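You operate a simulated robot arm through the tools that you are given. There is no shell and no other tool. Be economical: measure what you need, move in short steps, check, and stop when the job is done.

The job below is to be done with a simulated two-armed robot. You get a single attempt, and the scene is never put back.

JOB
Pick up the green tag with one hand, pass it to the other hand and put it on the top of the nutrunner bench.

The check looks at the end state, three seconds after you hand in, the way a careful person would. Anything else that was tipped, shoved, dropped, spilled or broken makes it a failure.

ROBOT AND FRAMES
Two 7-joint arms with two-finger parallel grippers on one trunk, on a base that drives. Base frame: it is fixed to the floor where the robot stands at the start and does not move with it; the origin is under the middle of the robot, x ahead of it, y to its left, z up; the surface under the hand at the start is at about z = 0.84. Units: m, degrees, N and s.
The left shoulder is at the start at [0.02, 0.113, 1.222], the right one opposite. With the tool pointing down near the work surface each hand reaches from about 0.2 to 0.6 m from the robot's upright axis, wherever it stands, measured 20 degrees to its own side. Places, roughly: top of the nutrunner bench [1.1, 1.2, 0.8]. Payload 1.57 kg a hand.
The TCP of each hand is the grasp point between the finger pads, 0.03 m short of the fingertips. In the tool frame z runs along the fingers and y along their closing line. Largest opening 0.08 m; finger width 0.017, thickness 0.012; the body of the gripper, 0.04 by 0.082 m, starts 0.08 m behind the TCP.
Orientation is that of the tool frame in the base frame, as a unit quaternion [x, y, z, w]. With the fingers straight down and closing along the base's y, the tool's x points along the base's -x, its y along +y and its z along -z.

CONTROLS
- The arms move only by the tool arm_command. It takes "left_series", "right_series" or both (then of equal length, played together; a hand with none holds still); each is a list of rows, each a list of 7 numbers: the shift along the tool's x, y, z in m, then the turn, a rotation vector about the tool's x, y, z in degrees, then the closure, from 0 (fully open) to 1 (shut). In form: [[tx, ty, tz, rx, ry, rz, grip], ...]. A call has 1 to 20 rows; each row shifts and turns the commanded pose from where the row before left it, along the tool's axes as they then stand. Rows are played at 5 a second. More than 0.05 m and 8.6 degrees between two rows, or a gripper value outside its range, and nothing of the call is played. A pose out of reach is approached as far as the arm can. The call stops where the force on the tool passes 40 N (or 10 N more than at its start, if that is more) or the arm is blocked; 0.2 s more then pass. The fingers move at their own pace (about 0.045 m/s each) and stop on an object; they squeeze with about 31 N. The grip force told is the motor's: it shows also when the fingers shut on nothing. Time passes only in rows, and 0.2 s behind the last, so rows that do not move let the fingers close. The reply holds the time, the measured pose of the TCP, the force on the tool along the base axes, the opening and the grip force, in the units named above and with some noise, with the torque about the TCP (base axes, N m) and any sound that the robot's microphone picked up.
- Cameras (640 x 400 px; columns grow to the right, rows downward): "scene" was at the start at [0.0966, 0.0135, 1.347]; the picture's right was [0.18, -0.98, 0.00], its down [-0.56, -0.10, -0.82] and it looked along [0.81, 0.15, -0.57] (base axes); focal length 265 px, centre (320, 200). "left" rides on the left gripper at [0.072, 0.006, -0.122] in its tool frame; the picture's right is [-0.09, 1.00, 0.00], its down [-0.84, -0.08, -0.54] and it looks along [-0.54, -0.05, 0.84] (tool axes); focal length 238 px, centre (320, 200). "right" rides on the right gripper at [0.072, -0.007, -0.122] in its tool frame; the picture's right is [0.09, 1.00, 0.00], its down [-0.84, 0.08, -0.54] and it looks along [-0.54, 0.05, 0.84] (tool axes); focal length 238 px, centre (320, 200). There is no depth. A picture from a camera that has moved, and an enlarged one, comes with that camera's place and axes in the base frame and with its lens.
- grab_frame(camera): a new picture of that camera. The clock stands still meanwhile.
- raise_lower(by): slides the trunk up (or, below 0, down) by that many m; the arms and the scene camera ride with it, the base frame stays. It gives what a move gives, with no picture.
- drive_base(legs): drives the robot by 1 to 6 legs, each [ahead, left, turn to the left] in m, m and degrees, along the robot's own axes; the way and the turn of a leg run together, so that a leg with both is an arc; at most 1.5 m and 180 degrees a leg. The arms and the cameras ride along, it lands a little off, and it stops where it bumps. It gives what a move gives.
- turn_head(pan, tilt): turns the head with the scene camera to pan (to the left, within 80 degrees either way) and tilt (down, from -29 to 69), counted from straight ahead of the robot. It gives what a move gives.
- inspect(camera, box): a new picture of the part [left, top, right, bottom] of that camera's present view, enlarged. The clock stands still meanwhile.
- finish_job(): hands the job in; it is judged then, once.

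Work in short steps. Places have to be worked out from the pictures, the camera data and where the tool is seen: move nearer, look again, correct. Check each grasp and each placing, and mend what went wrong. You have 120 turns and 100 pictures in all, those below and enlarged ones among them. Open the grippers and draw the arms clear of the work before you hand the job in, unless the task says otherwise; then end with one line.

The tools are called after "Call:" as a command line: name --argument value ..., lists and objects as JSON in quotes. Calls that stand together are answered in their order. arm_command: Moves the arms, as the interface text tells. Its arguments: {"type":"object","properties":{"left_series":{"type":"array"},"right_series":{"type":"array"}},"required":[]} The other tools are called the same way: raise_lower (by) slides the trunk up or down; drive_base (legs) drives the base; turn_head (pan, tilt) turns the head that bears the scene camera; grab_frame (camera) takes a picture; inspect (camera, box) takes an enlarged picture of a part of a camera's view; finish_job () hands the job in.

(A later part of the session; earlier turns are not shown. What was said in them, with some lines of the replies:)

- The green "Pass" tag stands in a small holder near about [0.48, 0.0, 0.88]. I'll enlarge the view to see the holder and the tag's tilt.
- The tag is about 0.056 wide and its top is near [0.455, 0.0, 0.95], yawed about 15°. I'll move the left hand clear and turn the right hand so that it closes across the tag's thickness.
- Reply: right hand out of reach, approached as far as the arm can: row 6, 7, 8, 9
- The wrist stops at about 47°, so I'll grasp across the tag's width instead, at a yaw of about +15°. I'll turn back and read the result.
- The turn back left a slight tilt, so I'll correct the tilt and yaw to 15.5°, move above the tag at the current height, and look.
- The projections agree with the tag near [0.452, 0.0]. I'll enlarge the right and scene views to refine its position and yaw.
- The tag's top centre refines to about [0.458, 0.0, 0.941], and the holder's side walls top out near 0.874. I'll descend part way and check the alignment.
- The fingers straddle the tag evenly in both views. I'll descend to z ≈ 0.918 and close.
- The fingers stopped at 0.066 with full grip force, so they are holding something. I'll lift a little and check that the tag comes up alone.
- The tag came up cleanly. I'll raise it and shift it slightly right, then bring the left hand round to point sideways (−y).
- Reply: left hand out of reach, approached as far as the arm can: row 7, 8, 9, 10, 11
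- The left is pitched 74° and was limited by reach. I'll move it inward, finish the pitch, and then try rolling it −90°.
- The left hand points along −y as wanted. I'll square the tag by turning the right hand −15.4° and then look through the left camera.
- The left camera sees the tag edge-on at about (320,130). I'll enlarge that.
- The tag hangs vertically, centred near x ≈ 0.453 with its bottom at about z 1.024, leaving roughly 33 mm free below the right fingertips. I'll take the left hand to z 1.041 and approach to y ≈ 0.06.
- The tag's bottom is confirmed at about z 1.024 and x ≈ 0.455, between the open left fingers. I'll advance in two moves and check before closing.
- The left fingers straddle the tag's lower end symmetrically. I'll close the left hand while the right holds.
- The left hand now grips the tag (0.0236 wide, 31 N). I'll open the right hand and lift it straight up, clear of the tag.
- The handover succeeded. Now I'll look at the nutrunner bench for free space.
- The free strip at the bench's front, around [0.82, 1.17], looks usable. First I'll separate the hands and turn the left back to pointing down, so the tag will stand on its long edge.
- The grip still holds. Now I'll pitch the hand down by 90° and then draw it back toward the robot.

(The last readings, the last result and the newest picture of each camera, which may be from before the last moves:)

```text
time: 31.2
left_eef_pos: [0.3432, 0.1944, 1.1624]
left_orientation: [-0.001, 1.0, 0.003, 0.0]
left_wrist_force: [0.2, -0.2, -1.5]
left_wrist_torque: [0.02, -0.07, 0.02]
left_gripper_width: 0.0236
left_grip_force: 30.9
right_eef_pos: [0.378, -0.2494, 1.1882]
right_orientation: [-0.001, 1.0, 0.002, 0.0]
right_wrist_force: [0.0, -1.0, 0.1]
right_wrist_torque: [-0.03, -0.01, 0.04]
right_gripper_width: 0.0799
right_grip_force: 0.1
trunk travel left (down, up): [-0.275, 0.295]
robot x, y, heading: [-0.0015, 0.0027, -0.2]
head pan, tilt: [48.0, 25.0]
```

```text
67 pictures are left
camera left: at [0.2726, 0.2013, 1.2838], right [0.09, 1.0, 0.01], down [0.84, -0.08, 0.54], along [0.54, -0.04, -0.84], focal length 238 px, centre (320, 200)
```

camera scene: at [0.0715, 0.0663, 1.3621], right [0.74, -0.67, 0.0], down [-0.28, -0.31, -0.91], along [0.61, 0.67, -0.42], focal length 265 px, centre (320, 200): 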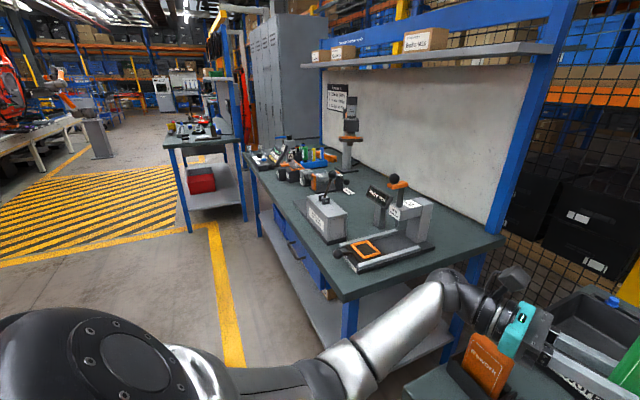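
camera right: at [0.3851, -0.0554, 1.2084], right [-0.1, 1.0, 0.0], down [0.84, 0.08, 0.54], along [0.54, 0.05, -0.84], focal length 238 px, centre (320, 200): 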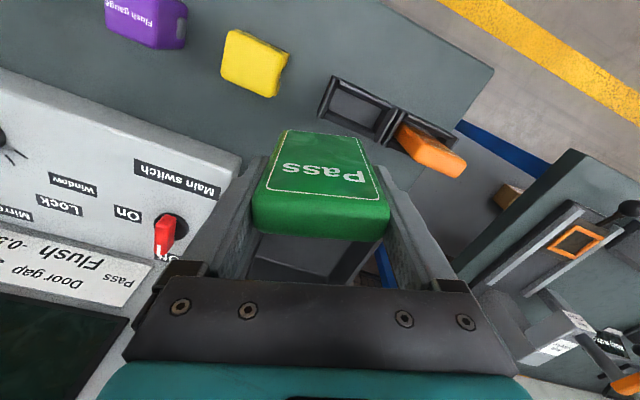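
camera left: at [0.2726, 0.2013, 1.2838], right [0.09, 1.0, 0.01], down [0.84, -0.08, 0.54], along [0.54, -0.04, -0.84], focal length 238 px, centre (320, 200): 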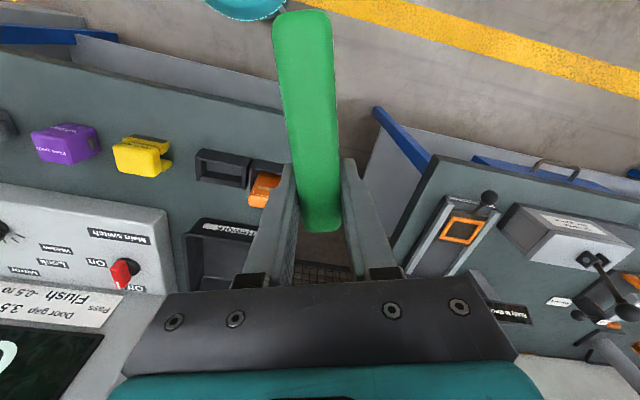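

The tag is held firmly, pointing back toward the robot. I'll drive back and then left along the bench, and look from there.

Call:
drive_base --legs '[[-0.2, 0, 0], [0, 1.1, 0], [0, 0, -18]]'

Call:
turn_head --pan 5 --tilt 30

Call:
grab_frame --camera "scene"

```text
time: 39.0
left_eef_pos: [0.1907, 1.1803, 1.1613]
left_orientation: [0.158, 0.987, 0.003, 0.0]
left_wrist_force: [-0.6, 0.8, -1.4]
left_wrist_torque: [-0.01, -0.09, -0.02]
left_gripper_width: 0.0235
left_grip_force: 31.2
right_eef_pos: [0.0838, 0.7486, 1.1882]
right_orientation: [0.158, 0.987, 0.001, 0.001]
right_wrist_force: [0.1, 0.1, 0.9]
right_wrist_torque: [0.03, 0.0, 0.01]
right_gripper_width: 0.08
right_grip_force: 0.0
trunk travel left (down, up): [-0.275, 0.295]
robot x, y, heading: [-0.2012, 1.1059, -18.1]
head pan, tilt: [48.0, 25.0]
```

```text
time: 40.1
left_eef_pos: [0.1903, 1.1799, 1.1609]
left_orientation: [0.157, 0.988, 0.004, -0.001]
left_wrist_force: [-0.2, -0.5, -1.5]
left_wrist_torque: [0.01, -0.03, 0.03]
left_gripper_width: 0.0235
left_grip_force: 31.3
right_eef_pos: [0.0816, 0.748, 1.1876]
right_orientation: [0.158, 0.987, 0.0, 0.0]
right_wrist_force: [0.3, 0.3, 1.1]
right_wrist_torque: [-0.01, 0.0, -0.01]
right_gripper_width: 0.0799
right_grip_force: 0.1
trunk travel left (down, up): [-0.275, 0.295]
robot x, y, heading: [-0.1978, 1.0991, -18.1]
head pan, tilt: [5.0, 30.0]
```

```text
66 pictures are left
camera scene: at [-0.1004, 1.0764, 1.3542], right [-0.23, -0.97, 0.0], down [-0.49, 0.11, -0.87], along [0.84, -0.2, -0.5], focal length 265 px, centre (320, 200)
```

scene: 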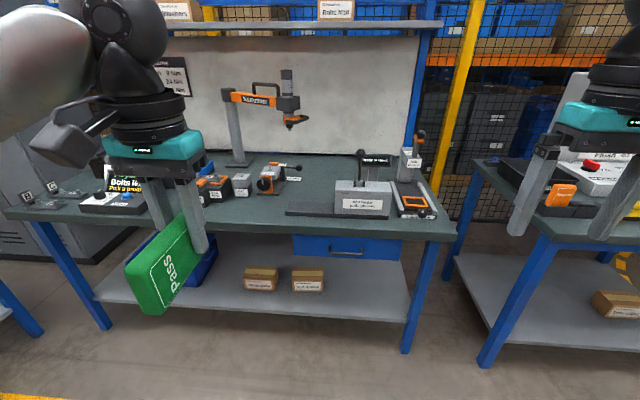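

I'm now facing the bench squarely. I'll enlarge the bench top to pick the spot.

Call:
inspect --camera "scene" --box '[180, 140, 340, 240]'

Call:
inspect --camera "scene" --box '[300, 140, 460, 240]'

```text
4.00 times, centred on (260, 190) of scene
camera zoom: at [-0.1004, 1.0764, 1.3542], right [-0.23, -0.97, 0.0], down [-0.49, 0.11, -0.87], along [0.84, -0.2, -0.5], focal length 1062 px, centre (560, 240)
```

zoom: 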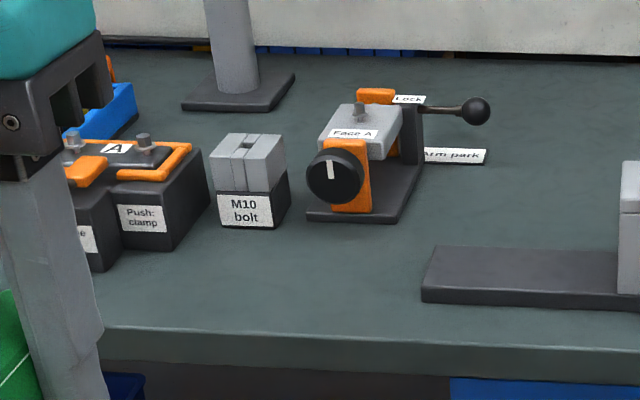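

```text
4.00 times, centred on (380, 190) of scene
camera zoom: at [-0.1004, 1.0764, 1.3542], right [-0.23, -0.97, 0.0], down [-0.49, 0.11, -0.87], along [0.84, -0.2, -0.5], focal length 1062 px, centre (80, 240)
```

zoom: 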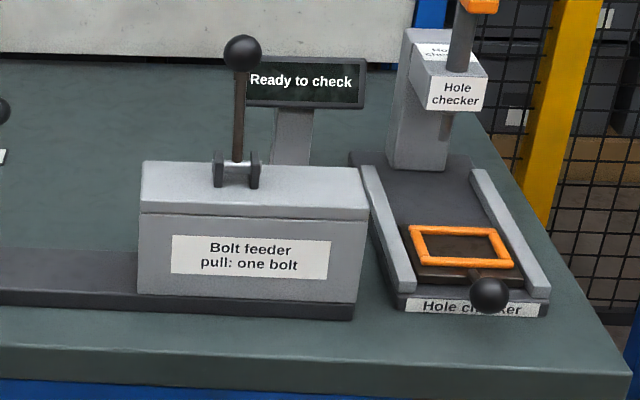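

The area around [0.81, 1.13] on the bench front is empty: about 20 cm deep, 20 cm wide, and clear of the bolt chute and fixtures. I'll retract the right arm and drive up in two legs.

Call:
arm_command --right_series '[[0.03, 0, -0.02, 0, 0, 0, 0], [0.03, 0, -0.02, 0, 0, 0, 0], [0.03, 0, 0, 0, 0, 0, 0]]'

Call:
drive_base --legs '[[0, 0.156, 0], [0.4, 0, 0]]'

Call:
turn_head --pan 18 --tilt 42

Call:
grab_frame --camera "scene"

```text
time: 40.9
left_eef_pos: [0.1908, 1.181, 1.162]
left_orientation: [0.158, 0.988, 0.003, 0.002]
left_wrist_force: [0.3, 0.0, -1.5]
left_wrist_torque: [-0.05, -0.04, -0.02]
left_gripper_width: 0.0235
left_grip_force: 31.5
right_eef_pos: [-0.0056, 0.7756, 1.2292]
right_orientation: [0.158, 0.987, 0.001, 0.0]
right_wrist_force: [0.4, -0.5, -0.1]
right_wrist_torque: [-0.01, 0.01, 0.02]
right_gripper_width: 0.0799
right_grip_force: 0.0
trunk travel left (down, up): [-0.275, 0.295]
robot x, y, heading: [-0.2017, 1.1007, -18.1]
head pan, tilt: [5.0, 30.0]
```

```text
time: 44.4
left_eef_pos: [0.6175, 1.1989, 1.1626]
left_orientation: [0.161, 0.987, 0.004, 0.001]
left_wrist_force: [-0.5, -0.4, -1.6]
left_wrist_torque: [-0.01, -0.01, 0.0]
left_gripper_width: 0.0239
left_grip_force: 31.4
right_eef_pos: [0.4196, 0.7949, 1.2283]
right_orientation: [0.161, 0.987, 0.001, -0.001]
right_wrist_force: [-0.4, 0.7, -0.2]
right_wrist_torque: [-0.01, 0.0, 0.02]
right_gripper_width: 0.0799
right_grip_force: 0.1
trunk travel left (down, up): [-0.275, 0.295]
robot x, y, heading: [0.2232, 1.1228, -18.7]
head pan, tilt: [5.0, 30.0]
```

```text
time: 45.1
left_eef_pos: [0.6167, 1.1984, 1.1603]
left_orientation: [0.161, 0.987, 0.004, 0.001]
left_wrist_force: [0.1, -0.4, 0.1]
left_wrist_torque: [0.04, 0.0, -0.01]
left_gripper_width: 0.0234
left_grip_force: 31.0
right_eef_pos: [0.42, 0.7968, 1.2293]
right_orientation: [0.16, 0.987, 0.001, -0.001]
right_wrist_force: [0.3, 0.4, -0.2]
right_wrist_torque: [0.01, 0.02, 0.0]
right_gripper_width: 0.08
right_grip_force: 0.0
trunk travel left (down, up): [-0.275, 0.295]
robot x, y, heading: [0.228, 1.1231, -18.5]
head pan, tilt: [18.0, 42.0]
```

```text
63 pictures are left
camera scene: at [0.3204, 1.1175, 1.3359], right [-0.01, -1.0, 0.0], down [-0.67, 0.01, -0.74], along [0.74, -0.01, -0.67], focal length 265 px, centre (320, 200)
```

scene: 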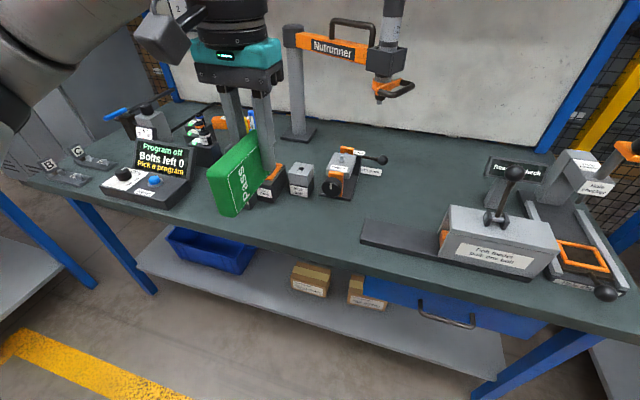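

The spot still looks clear, and triangulating the bench edge gives a top height of about 0.825. I'll drive 6 cm closer, extend the left arm over the target, and check.

Call:
drive_base --legs '[[0.06, 0, 0]]'

Call:
arm_command --left_series '[[-0.04, 0, 0, 0, 0, 0, 0.9], [-0.04, 0, 0, 0, 0, 0, 0.9], [-0.04, 0, 0, 0, 0, 0, 0.9], [-0.034, 0, 0.03, 0, 0, 0, 0.9], [0, 0, 0.04, 0, 0, 0, 0.9], [0, 0, 0.04, 0, 0, 0, 0.9], [0, 0, 0, 0, 0, 0, 0.9]]'

Call:
grab_frame --camera "scene"

Call:
grab_frame --camera "left"

```text
time: 46.1
left_eef_pos: [0.6742, 1.1797, 1.1616]
left_orientation: [0.161, 0.987, 0.003, 0.0]
left_wrist_force: [0.2, -0.2, -0.8]
left_wrist_torque: [0.01, -0.03, -0.03]
left_gripper_width: 0.0236
left_grip_force: 31.0
right_eef_pos: [0.4784, 0.7762, 1.2283]
right_orientation: [0.16, 0.987, 0.001, -0.001]
right_wrist_force: [0.2, 0.2, 0.5]
right_wrist_torque: [-0.03, 0.03, 0.01]
right_gripper_width: 0.0799
right_grip_force: 0.0
trunk travel left (down, up): [-0.275, 0.295]
robot x, y, heading: [0.2845, 1.1044, -18.6]
head pan, tilt: [18.0, 42.0]
```

```text
time: 47.7
left_eef_pos: [0.8212, 1.1308, 1.0512]
left_orientation: [0.161, 0.987, 0.003, 0.001]
left_wrist_force: [0.2, -0.7, -0.1]
left_wrist_torque: [0.0, -0.05, 0.0]
left_gripper_width: 0.0235
left_grip_force: 31.0
right_eef_pos: [0.4754, 0.7769, 1.2287]
right_orientation: [0.16, 0.987, 0.001, 0.0]
right_wrist_force: [0.4, -0.1, -0.2]
right_wrist_torque: [-0.01, 0.03, -0.01]
right_gripper_width: 0.08
right_grip_force: 0.0
trunk travel left (down, up): [-0.275, 0.295]
robot x, y, heading: [0.2886, 1.1061, -18.7]
head pan, tilt: [18.0, 42.0]
```

```text
62 pictures are left
camera scene: at [0.377, 1.0986, 1.3359], right [-0.01, -1.0, 0.0], down [-0.67, 0.01, -0.74], along [0.74, -0.01, -0.67], focal length 265 px, centre (320, 200)
```

scene: 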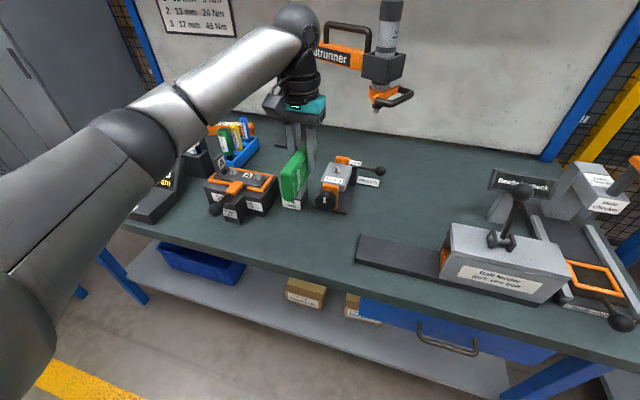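

```text
61 pictures are left
camera left: at [0.7549, 1.1591, 1.173], right [0.4, 0.92, 0.01], down [0.77, -0.34, 0.54], along [0.5, -0.21, -0.84], focal length 238 px, centre (320, 200)
```

left: 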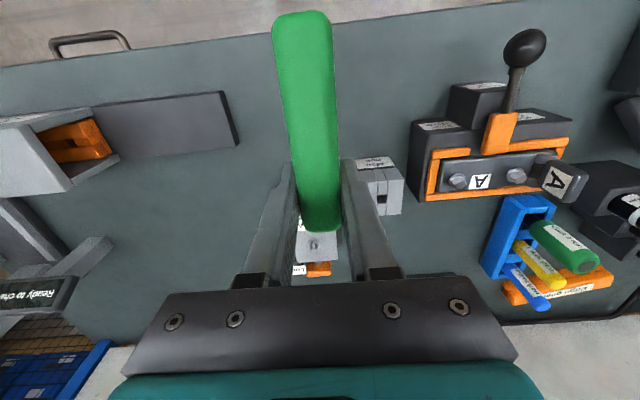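

The hand is over open bench, with about 10 cm to the chute and 12 cm to the clamp on either side. I'll descend to TCP z ≈ 0.905.

Call:
arm_command --left_series '[[0, 0, 0.04, 0, 0, 0, 0.9], [0, 0, 0.04, 0, 0, 0, 0.9], [0, 0, 0.04, 0, 0, 0, 0.9], [0, 0, 0.025, 0, 0, 0, 0.9], [0, 0, 0, 0, 0, 0, 0.9]]'

Call:
inspect --camera "scene" --box '[210, 120, 402, 240]'

Call:
grab_frame --camera "left"

```text
time: 48.9
left_eef_pos: [0.8211, 1.1321, 0.9053]
left_orientation: [0.161, 0.987, 0.004, 0.001]
left_wrist_force: [0.2, -0.1, -0.5]
left_wrist_torque: [0.02, -0.01, 0.0]
left_gripper_width: 0.0237
left_grip_force: 31.5
right_eef_pos: [0.4761, 0.7766, 1.2288]
right_orientation: [0.161, 0.987, 0.002, 0.0]
right_wrist_force: [-0.3, 0.0, 0.5]
right_wrist_torque: [-0.01, -0.01, -0.01]
right_gripper_width: 0.0801
right_grip_force: 0.2
trunk travel left (down, up): [-0.275, 0.295]
robot x, y, heading: [0.2835, 1.1054, -18.7]
head pan, tilt: [18.0, 42.0]
```

```text
3.33 times, centred on (306, 180) of scene
camera zoom: at [0.3771, 1.0985, 1.3359], right [-0.01, -1.0, 0.0], down [-0.67, 0.01, -0.74], along [0.74, -0.01, -0.67], focal length 885 px, centre (367, 267)
```

zoom: 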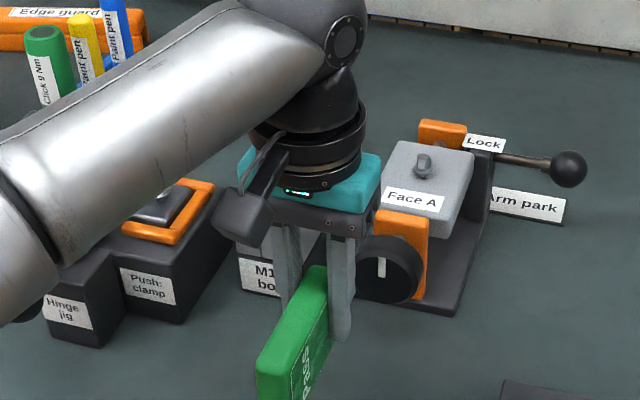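

```text
59 pictures are left
camera left: at [0.7551, 1.16, 1.0283], right [0.4, 0.92, 0.01], down [0.77, -0.34, 0.54], along [0.5, -0.21, -0.84], focal length 238 px, centre (320, 200)
```

left: 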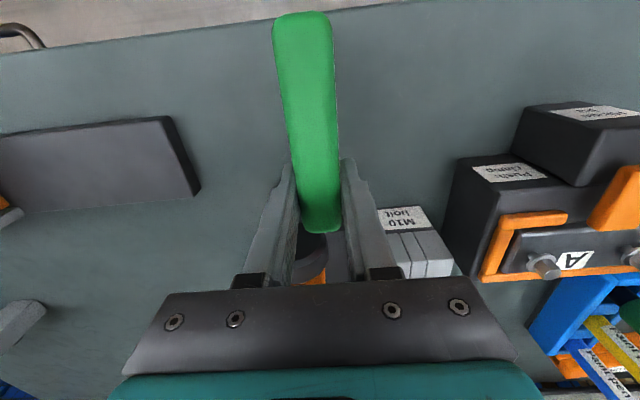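

Clearances to the knob fixture and the M10 block look good. I'll lower slowly and watch for contact force.

Call:
arm_command --left_series '[[0, 0, 0.008, 0, 0, 0, 0.9], [0, 0, 0.006, 0, 0, 0, 0.9], [0, 0, 0.004, 0, 0, 0, 0.9], [0, 0, 0, 0, 0, 0, 0.9]]'

Call:
inspect --camera "scene" --box '[210, 150, 402, 270]'

```text
time: 49.9
left_eef_pos: [0.8193, 1.1311, 0.8889]
left_orientation: [0.16, 0.987, 0.003, 0.0]
left_wrist_force: [0.0, -0.3, -0.4]
left_wrist_torque: [-0.02, 0.0, 0.0]
left_gripper_width: 0.0239
left_grip_force: 30.5
right_eef_pos: [0.4758, 0.7768, 1.2287]
right_orientation: [0.16, 0.987, 0.001, 0.001]
right_wrist_force: [-0.6, 0.0, 0.5]
right_wrist_torque: [-0.01, 0.01, -0.02]
right_gripper_width: 0.0799
right_grip_force: 0.1
trunk travel left (down, up): [-0.275, 0.295]
robot x, y, heading: [0.2823, 1.103, -18.5]
head pan, tilt: [18.0, 42.0]
```

```text
3.33 times, centred on (306, 210) of scene
camera zoom: at [0.3771, 1.0985, 1.3359], right [-0.01, -1.0, 0.0], down [-0.67, 0.01, -0.74], along [0.74, -0.01, -0.67], focal length 885 px, centre (367, 167)
```

zoom: 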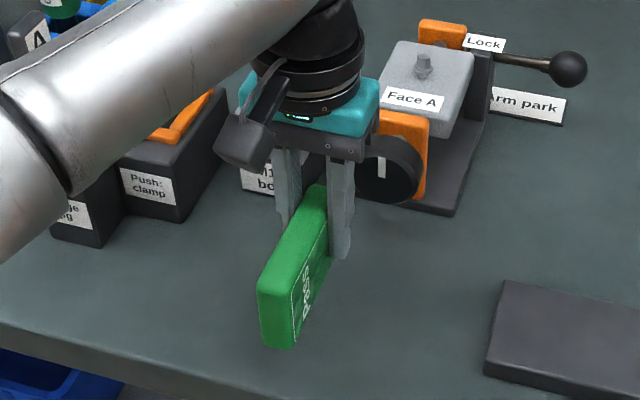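

There's no contact yet at 0.889. I'll keep lowering in small steps.

Call:
arm_command --left_series '[[0, 0, 0.003, 0, 0, 0, 0.9], [0, 0, 0.003, 0, 0, 0, 0.9], [0, 0, 0.003, 0, 0, 0, 0.9], [0, 0, 0.003, 0, 0, 0, 0.9], [0, 0, 0, 0, 0, 0, 0.9]]'

```text
time: 51.1
left_eef_pos: [0.8191, 1.133, 0.8748]
left_orientation: [0.161, 0.987, 0.003, 0.0]
left_wrist_force: [-0.6, -0.1, -1.9]
left_wrist_torque: [-0.01, -0.04, 0.03]
left_gripper_width: 0.0235
left_grip_force: 30.7
right_eef_pos: [0.476, 0.7773, 1.227]
right_orientation: [0.16, 0.987, 0.001, 0.001]
right_wrist_force: [-0.8, -0.6, -0.2]
right_wrist_torque: [-0.02, 0.04, 0.0]
right_gripper_width: 0.08
right_grip_force: 0.0
trunk travel left (down, up): [-0.275, 0.295]
robot x, y, heading: [0.2821, 1.1072, -18.6]
head pan, tilt: [18.0, 42.0]
```

Call:
arm_command --left_series '[[0, 0, 0.003, 0, 0, 0, 0.9], [0, 0, 0.003, 0, 0, 0, 0.9], [0, 0, 0.003, 0, 0, 0, 0.9], [0, 0, 0, 0, 0, 0, 0.9]]'

Call:
inspect --camera "scene" --box '[210, 150, 402, 270]'

```text
time: 52.1
left_eef_pos: [0.819, 1.1338, 0.8668]
left_orientation: [0.161, 0.987, 0.003, 0.001]
left_wrist_force: [0.0, 0.6, -1.5]
left_wrist_torque: [-0.03, -0.06, 0.0]
left_gripper_width: 0.0237
left_grip_force: 30.8
right_eef_pos: [0.475, 0.7772, 1.2278]
right_orientation: [0.161, 0.987, 0.001, 0.0]
right_wrist_force: [-0.2, 0.0, 0.3]
right_wrist_torque: [-0.04, 0.0, -0.02]
right_gripper_width: 0.0801
right_grip_force: 0.1
trunk travel left (down, up): [-0.275, 0.295]
robot x, y, heading: [0.2804, 1.1018, -18.6]
head pan, tilt: [18.0, 42.0]
```

```text
3.33 times, centred on (306, 210) of scene
camera zoom: at [0.3771, 1.0985, 1.3359], right [-0.01, -1.0, 0.0], down [-0.67, 0.01, -0.74], along [0.74, -0.01, -0.67], focal length 885 px, centre (367, 167)
```

zoom: 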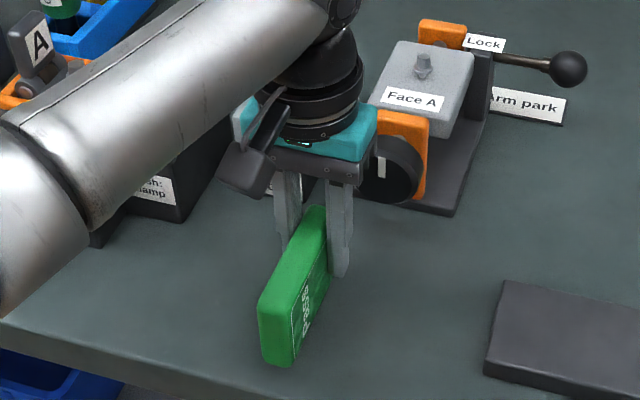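

Still no contact, so the bench is nearer z 0.80. I'll continue down.

Call:
arm_command --left_series '[[0, 0, 0.003, 0, 0, 0, 0.9], [0, 0, 0.003, 0, 0, 0, 0.9], [0, 0, 0.003, 0, 0, 0, 0.9], [0, 0, 0, 0, 0, 0, 0.9]]'

Call:
inspect --camera "scene" --box '[210, 150, 402, 270]'

```text
time: 53.1
left_eef_pos: [0.8195, 1.1318, 0.8582]
left_orientation: [0.161, 0.987, 0.003, 0.0]
left_wrist_force: [0.4, 0.2, -1.6]
left_wrist_torque: [0.0, -0.02, 0.03]
left_gripper_width: 0.0235
left_grip_force: 31.1
right_eef_pos: [0.4749, 0.7762, 1.2281]
right_orientation: [0.161, 0.987, 0.0, 0.001]
right_wrist_force: [-0.5, 0.7, 0.4]
right_wrist_torque: [0.01, 0.03, 0.01]
right_gripper_width: 0.0799
right_grip_force: 0.0
trunk travel left (down, up): [-0.275, 0.295]
robot x, y, heading: [0.2833, 1.1047, -18.6]
head pan, tilt: [18.0, 42.0]
```

```text
3.33 times, centred on (306, 210) of scene
camera zoom: at [0.3771, 1.0985, 1.3359], right [-0.01, -1.0, 0.0], down [-0.67, 0.01, -0.74], along [0.74, -0.01, -0.67], focal length 885 px, centre (367, 167)
```

zoom: 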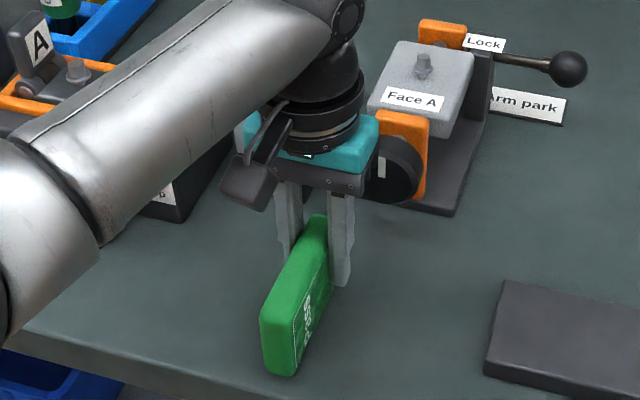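

Call:
arm_command --left_series '[[0, 0, 0.003, 0, 0, 0, 0.9], [0, 0, 0.003, 0, 0, 0, 0.9], [0, 0, 0, 0, 0, 0, 0.9]]'

```text
time: 53.9
left_eef_pos: [0.8195, 1.1324, 0.8529]
left_orientation: [0.16, 0.987, 0.003, 0.001]
left_wrist_force: [-0.3, -0.8, -1.1]
left_wrist_torque: [0.01, -0.05, -0.01]
left_gripper_width: 0.0235
left_grip_force: 30.7
right_eef_pos: [0.4762, 0.7775, 1.2278]
right_orientation: [0.161, 0.987, 0.001, 0.0]
right_wrist_force: [0.5, -0.2, 0.8]
right_wrist_torque: [0.03, 0.02, 0.0]
right_gripper_width: 0.0799
right_grip_force: 0.0
trunk travel left (down, up): [-0.275, 0.295]
robot x, y, heading: [0.2886, 1.1031, -18.5]
head pan, tilt: [18.0, 42.0]
```

Still no contact at 0.853. I'll take a few more small steps.

Call:
arm_command --left_series '[[0, 0, 0.002, 0, 0, 0, 0.9], [0, 0, 0.002, 0, 0, 0, 0.9], [0, 0, 0.002, 0, 0, 0, 0.9], [0, 0, 0, 0, 0, 0, 0.9]]'

Call:
inspect --camera "scene" --box '[258, 180, 354, 240]'

Call:
grab_frame --camera "left"

```text
time: 54.9
left_eef_pos: [0.8208, 1.1343, 0.848]
left_orientation: [0.161, 0.987, 0.002, 0.004]
left_wrist_force: [-0.3, 2.4, 21.5]
left_wrist_torque: [0.1, 0.67, -0.06]
left_gripper_width: 0.0236
left_grip_force: 31.3
right_eef_pos: [0.4747, 0.7766, 1.2294]
right_orientation: [0.161, 0.987, 0.001, 0.001]
right_wrist_force: [0.5, -0.1, -0.2]
right_wrist_torque: [-0.02, 0.0, 0.02]
right_gripper_width: 0.0798
right_grip_force: 0.0
trunk travel left (down, up): [-0.275, 0.295]
robot x, y, heading: [0.2862, 1.1036, -18.6]
head pan, tilt: [18.0, 42.0]
```

```text
6.67 times, centred on (306, 210) of scene
camera zoom: at [0.3754, 1.0987, 1.3362], right [-0.01, -1.0, 0.0], down [-0.67, 0.01, -0.74], along [0.74, -0.01, -0.67], focal length 1769 px, centre (413, 133)
```

zoom: 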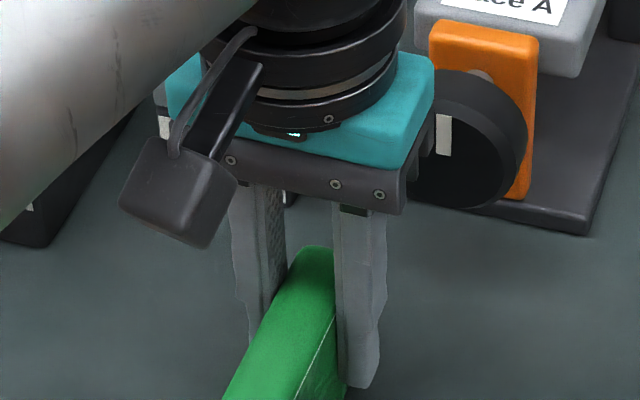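

```text
54 pictures are left
camera left: at [0.7535, 1.1622, 0.9708], right [0.4, 0.92, 0.01], down [0.76, -0.34, 0.55], along [0.5, -0.22, -0.84], focal length 238 px, centre (320, 200)
```

left: 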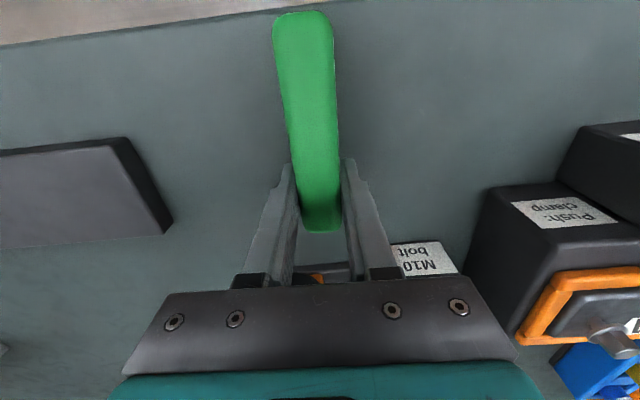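

Contact: 21 N upward, and the torque puts it on the tag's underside, about 3 cm toward the robot. I'll unload 1–2 mm and open slowly, just enough to release.

Call:
arm_command --left_series '[[0, 0, -0.0015, 0, 0, 0, 0.9], [0, 0, 0, 0, 0, 0, 0.9], [0, 0, 0, 0, 0, 0, 0.68], [0, 0, 0, 0, 0, 0, 0.64], [0, 0, 0, 0, 0, 0, 0.6], [0, 0, 0, 0, 0, 0, 0.55], [0, 0, 0, 0, 0, 0, 0.5], [0, 0, 0, 0, 0, 0, 0.5]]'

Call:
grab_frame --camera "left"

Call:
inspect --camera "scene" --box '[210, 150, 402, 270]'

```text
time: 56.7
left_eef_pos: [0.8196, 1.1326, 0.8484]
left_orientation: [0.161, 0.987, 0.004, 0.0]
left_wrist_force: [-0.1, -0.2, -0.7]
left_wrist_torque: [-0.02, 0.03, 0.0]
left_gripper_width: 0.04
left_grip_force: 0.0
right_eef_pos: [0.4758, 0.7763, 1.2292]
right_orientation: [0.161, 0.987, 0.001, 0.0]
right_wrist_force: [-0.7, -0.6, 0.1]
right_wrist_torque: [-0.03, 0.01, -0.03]
right_gripper_width: 0.0798
right_grip_force: 0.1
trunk travel left (down, up): [-0.275, 0.295]
robot x, y, heading: [0.2859, 1.1022, -18.6]
head pan, tilt: [18.0, 42.0]
```

```text
53 pictures are left
camera left: at [0.7539, 1.1617, 0.9706], right [0.4, 0.92, 0.01], down [0.77, -0.34, 0.54], along [0.5, -0.21, -0.84], focal length 238 px, centre (320, 200)
```

left: 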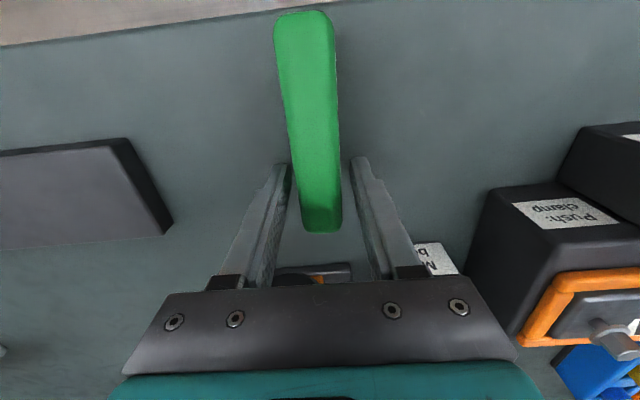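

```text
3.33 times, centred on (306, 210) of scene
camera zoom: at [0.3771, 1.0985, 1.3359], right [-0.01, -1.0, 0.0], down [-0.67, 0.01, -0.74], along [0.74, -0.01, -0.67], focal length 885 px, centre (367, 167)
```

zoom: 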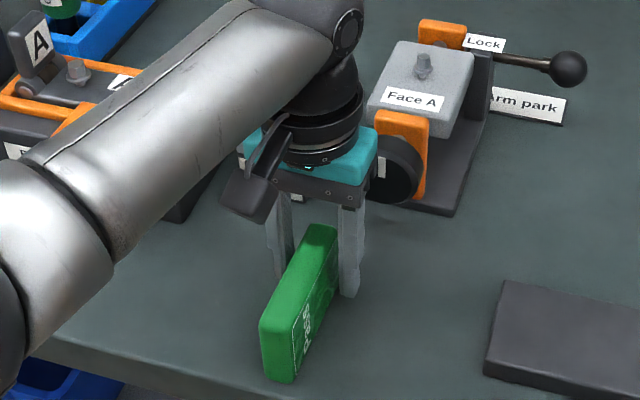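

The tag stands on its own. I'll open a little more and lift straight up.

Call:
arm_command --left_series '[[0, 0, 0, 0, 0, 0, 0.35], [0, 0, 0, 0, 0, 0, 0.3], [0, 0, -0.01, 0, 0, 0, 0.3], [0, 0, -0.03, 0, 0, 0, 0.3], [0, 0, -0.04, 0, 0, 0, 0.3], [0, 0, -0.04, 0, 0, 0, 0.3], [0, 0, -0.04, 0, 0, 0, 0.3], [0, 0, -0.04, 0, 0, 0, 0.3], [0, 0, -0.04, 0, 0, 0, 0.3], [0, 0, -0.04, 0, 0, 0, 0.3], [0, 0, 0, 0, 0, 0, 0]]'

Call:
grab_frame --camera "scene"

Call:
grab_frame --camera "left"

```text
time: 59.1
left_eef_pos: [0.82, 1.1324, 1.1256]
left_orientation: [0.16, 0.987, 0.003, 0.0]
left_wrist_force: [-0.5, 0.1, -0.9]
left_wrist_torque: [-0.02, -0.03, 0.01]
left_gripper_width: 0.0799
left_grip_force: 0.1
right_eef_pos: [0.4775, 0.7765, 1.2286]
right_orientation: [0.162, 0.987, 0.0, 0.0]
right_wrist_force: [-0.2, 0.0, -1.1]
right_wrist_torque: [0.01, 0.0, 0.01]
right_gripper_width: 0.0801
right_grip_force: 0.0
trunk travel left (down, up): [-0.275, 0.295]
robot x, y, heading: [0.2893, 1.1044, -18.6]
head pan, tilt: [18.0, 42.0]
```

```text
51 pictures are left
camera scene: at [0.3772, 1.0985, 1.3358], right [-0.01, -1.0, 0.0], down [-0.67, 0.01, -0.74], along [0.74, -0.01, -0.67], focal length 265 px, centre (320, 200)
```

scene: 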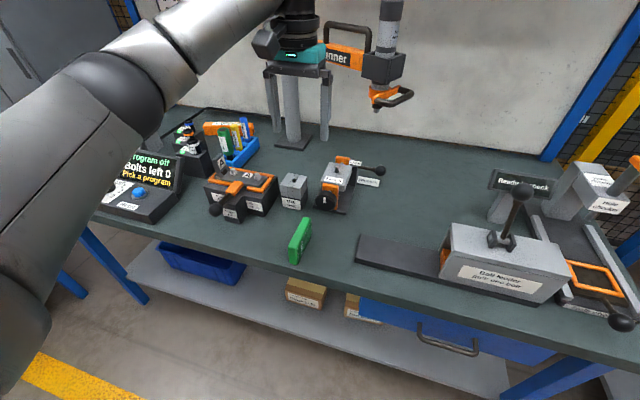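

```text
50 pictures are left
camera left: at [0.7545, 1.1603, 1.249], right [0.4, 0.92, 0.01], down [0.77, -0.34, 0.54], along [0.5, -0.21, -0.84], focal length 238 px, centre (320, 200)
```

left: 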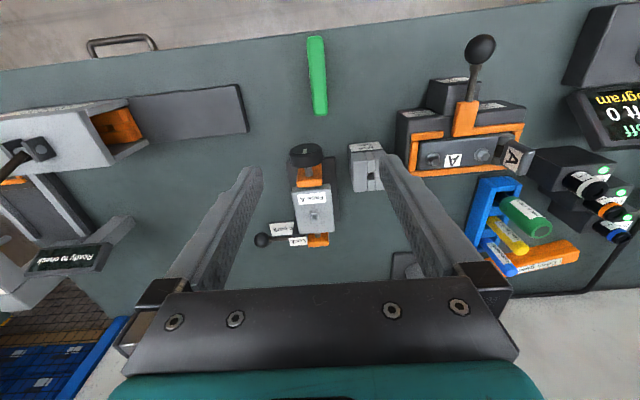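

The tag stands clear on the bench and nothing else has moved. I'll draw the left arm back, up and away from the bench, and take a last look.

Call:
arm_command --left_series '[[0.04, 0, -0.01, 0, 0, 0, 0], [0.04, 0, -0.01, 0, 0, 0, 0], [0.04, 0, -0.01, 0, 0, 0, 0], [0.04, 0, -0.01, 0, 0, 0, 0], [0.02, 0, 0, 0, 0, 0, 0]]'

Call:
drive_base --legs '[[-0.25, 0, 0]]'

Call:
grab_frame --camera "scene"

```text
time: 60.3
left_eef_pos: [0.6472, 1.1886, 1.1692]
left_orientation: [0.161, 0.987, 0.004, 0.0]
left_wrist_force: [0.0, 0.3, 0.0]
left_wrist_torque: [0.0, -0.01, -0.04]
left_gripper_width: 0.0802
left_grip_force: 0.0
right_eef_pos: [0.4753, 0.7763, 1.2288]
right_orientation: [0.161, 0.987, 0.001, 0.0]
right_wrist_force: [-0.4, 0.4, -0.2]
right_wrist_torque: [-0.01, 0.0, 0.01]
right_gripper_width: 0.0803
right_grip_force: 0.1
trunk travel left (down, up): [-0.275, 0.295]
robot x, y, heading: [0.2853, 1.1036, -18.5]
head pan, tilt: [18.0, 42.0]
```

```text
time: 62.1
left_eef_pos: [0.4119, 1.2669, 1.1689]
left_orientation: [0.163, 0.987, 0.004, 0.0]
left_wrist_force: [0.5, 0.1, 0.6]
left_wrist_torque: [-0.02, -0.05, 0.0]
left_gripper_width: 0.0799
left_grip_force: 0.1
right_eef_pos: [0.2397, 0.8571, 1.2286]
right_orientation: [0.163, 0.987, 0.001, 0.0]
right_wrist_force: [-0.1, -0.1, 0.6]
right_wrist_torque: [-0.02, -0.01, -0.01]
right_gripper_width: 0.0801
right_grip_force: 0.1
trunk travel left (down, up): [-0.275, 0.295]
robot x, y, heading: [0.0489, 1.1862, -19.0]
head pan, tilt: [18.0, 42.0]
```

```text
49 pictures are left
camera scene: at [0.1416, 1.1778, 1.336], right [-0.01, -1.0, 0.0], down [-0.67, 0.01, -0.74], along [0.74, -0.01, -0.67], focal length 265 px, centre (320, 200)
```

scene: 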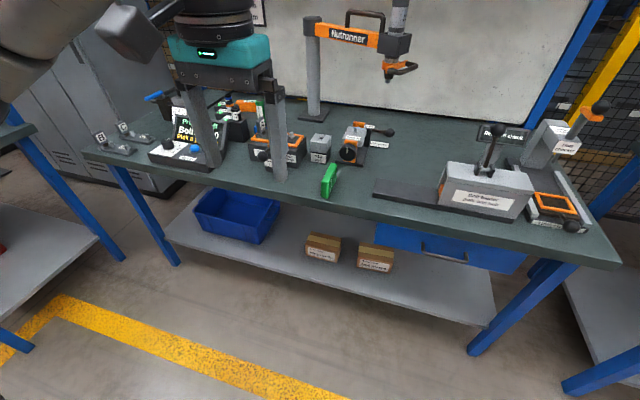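

The tag is resting on the nutrunner bench, both grippers are open, and the arms are clear. I'll hand in.

Call:
finish_job

```text
The job is handed in.
```

The right hand picked up the green tag and passed it to the left, which put it on the nutrunner bench, standing on its long edge; nothing else appeared to move in the last pictures.
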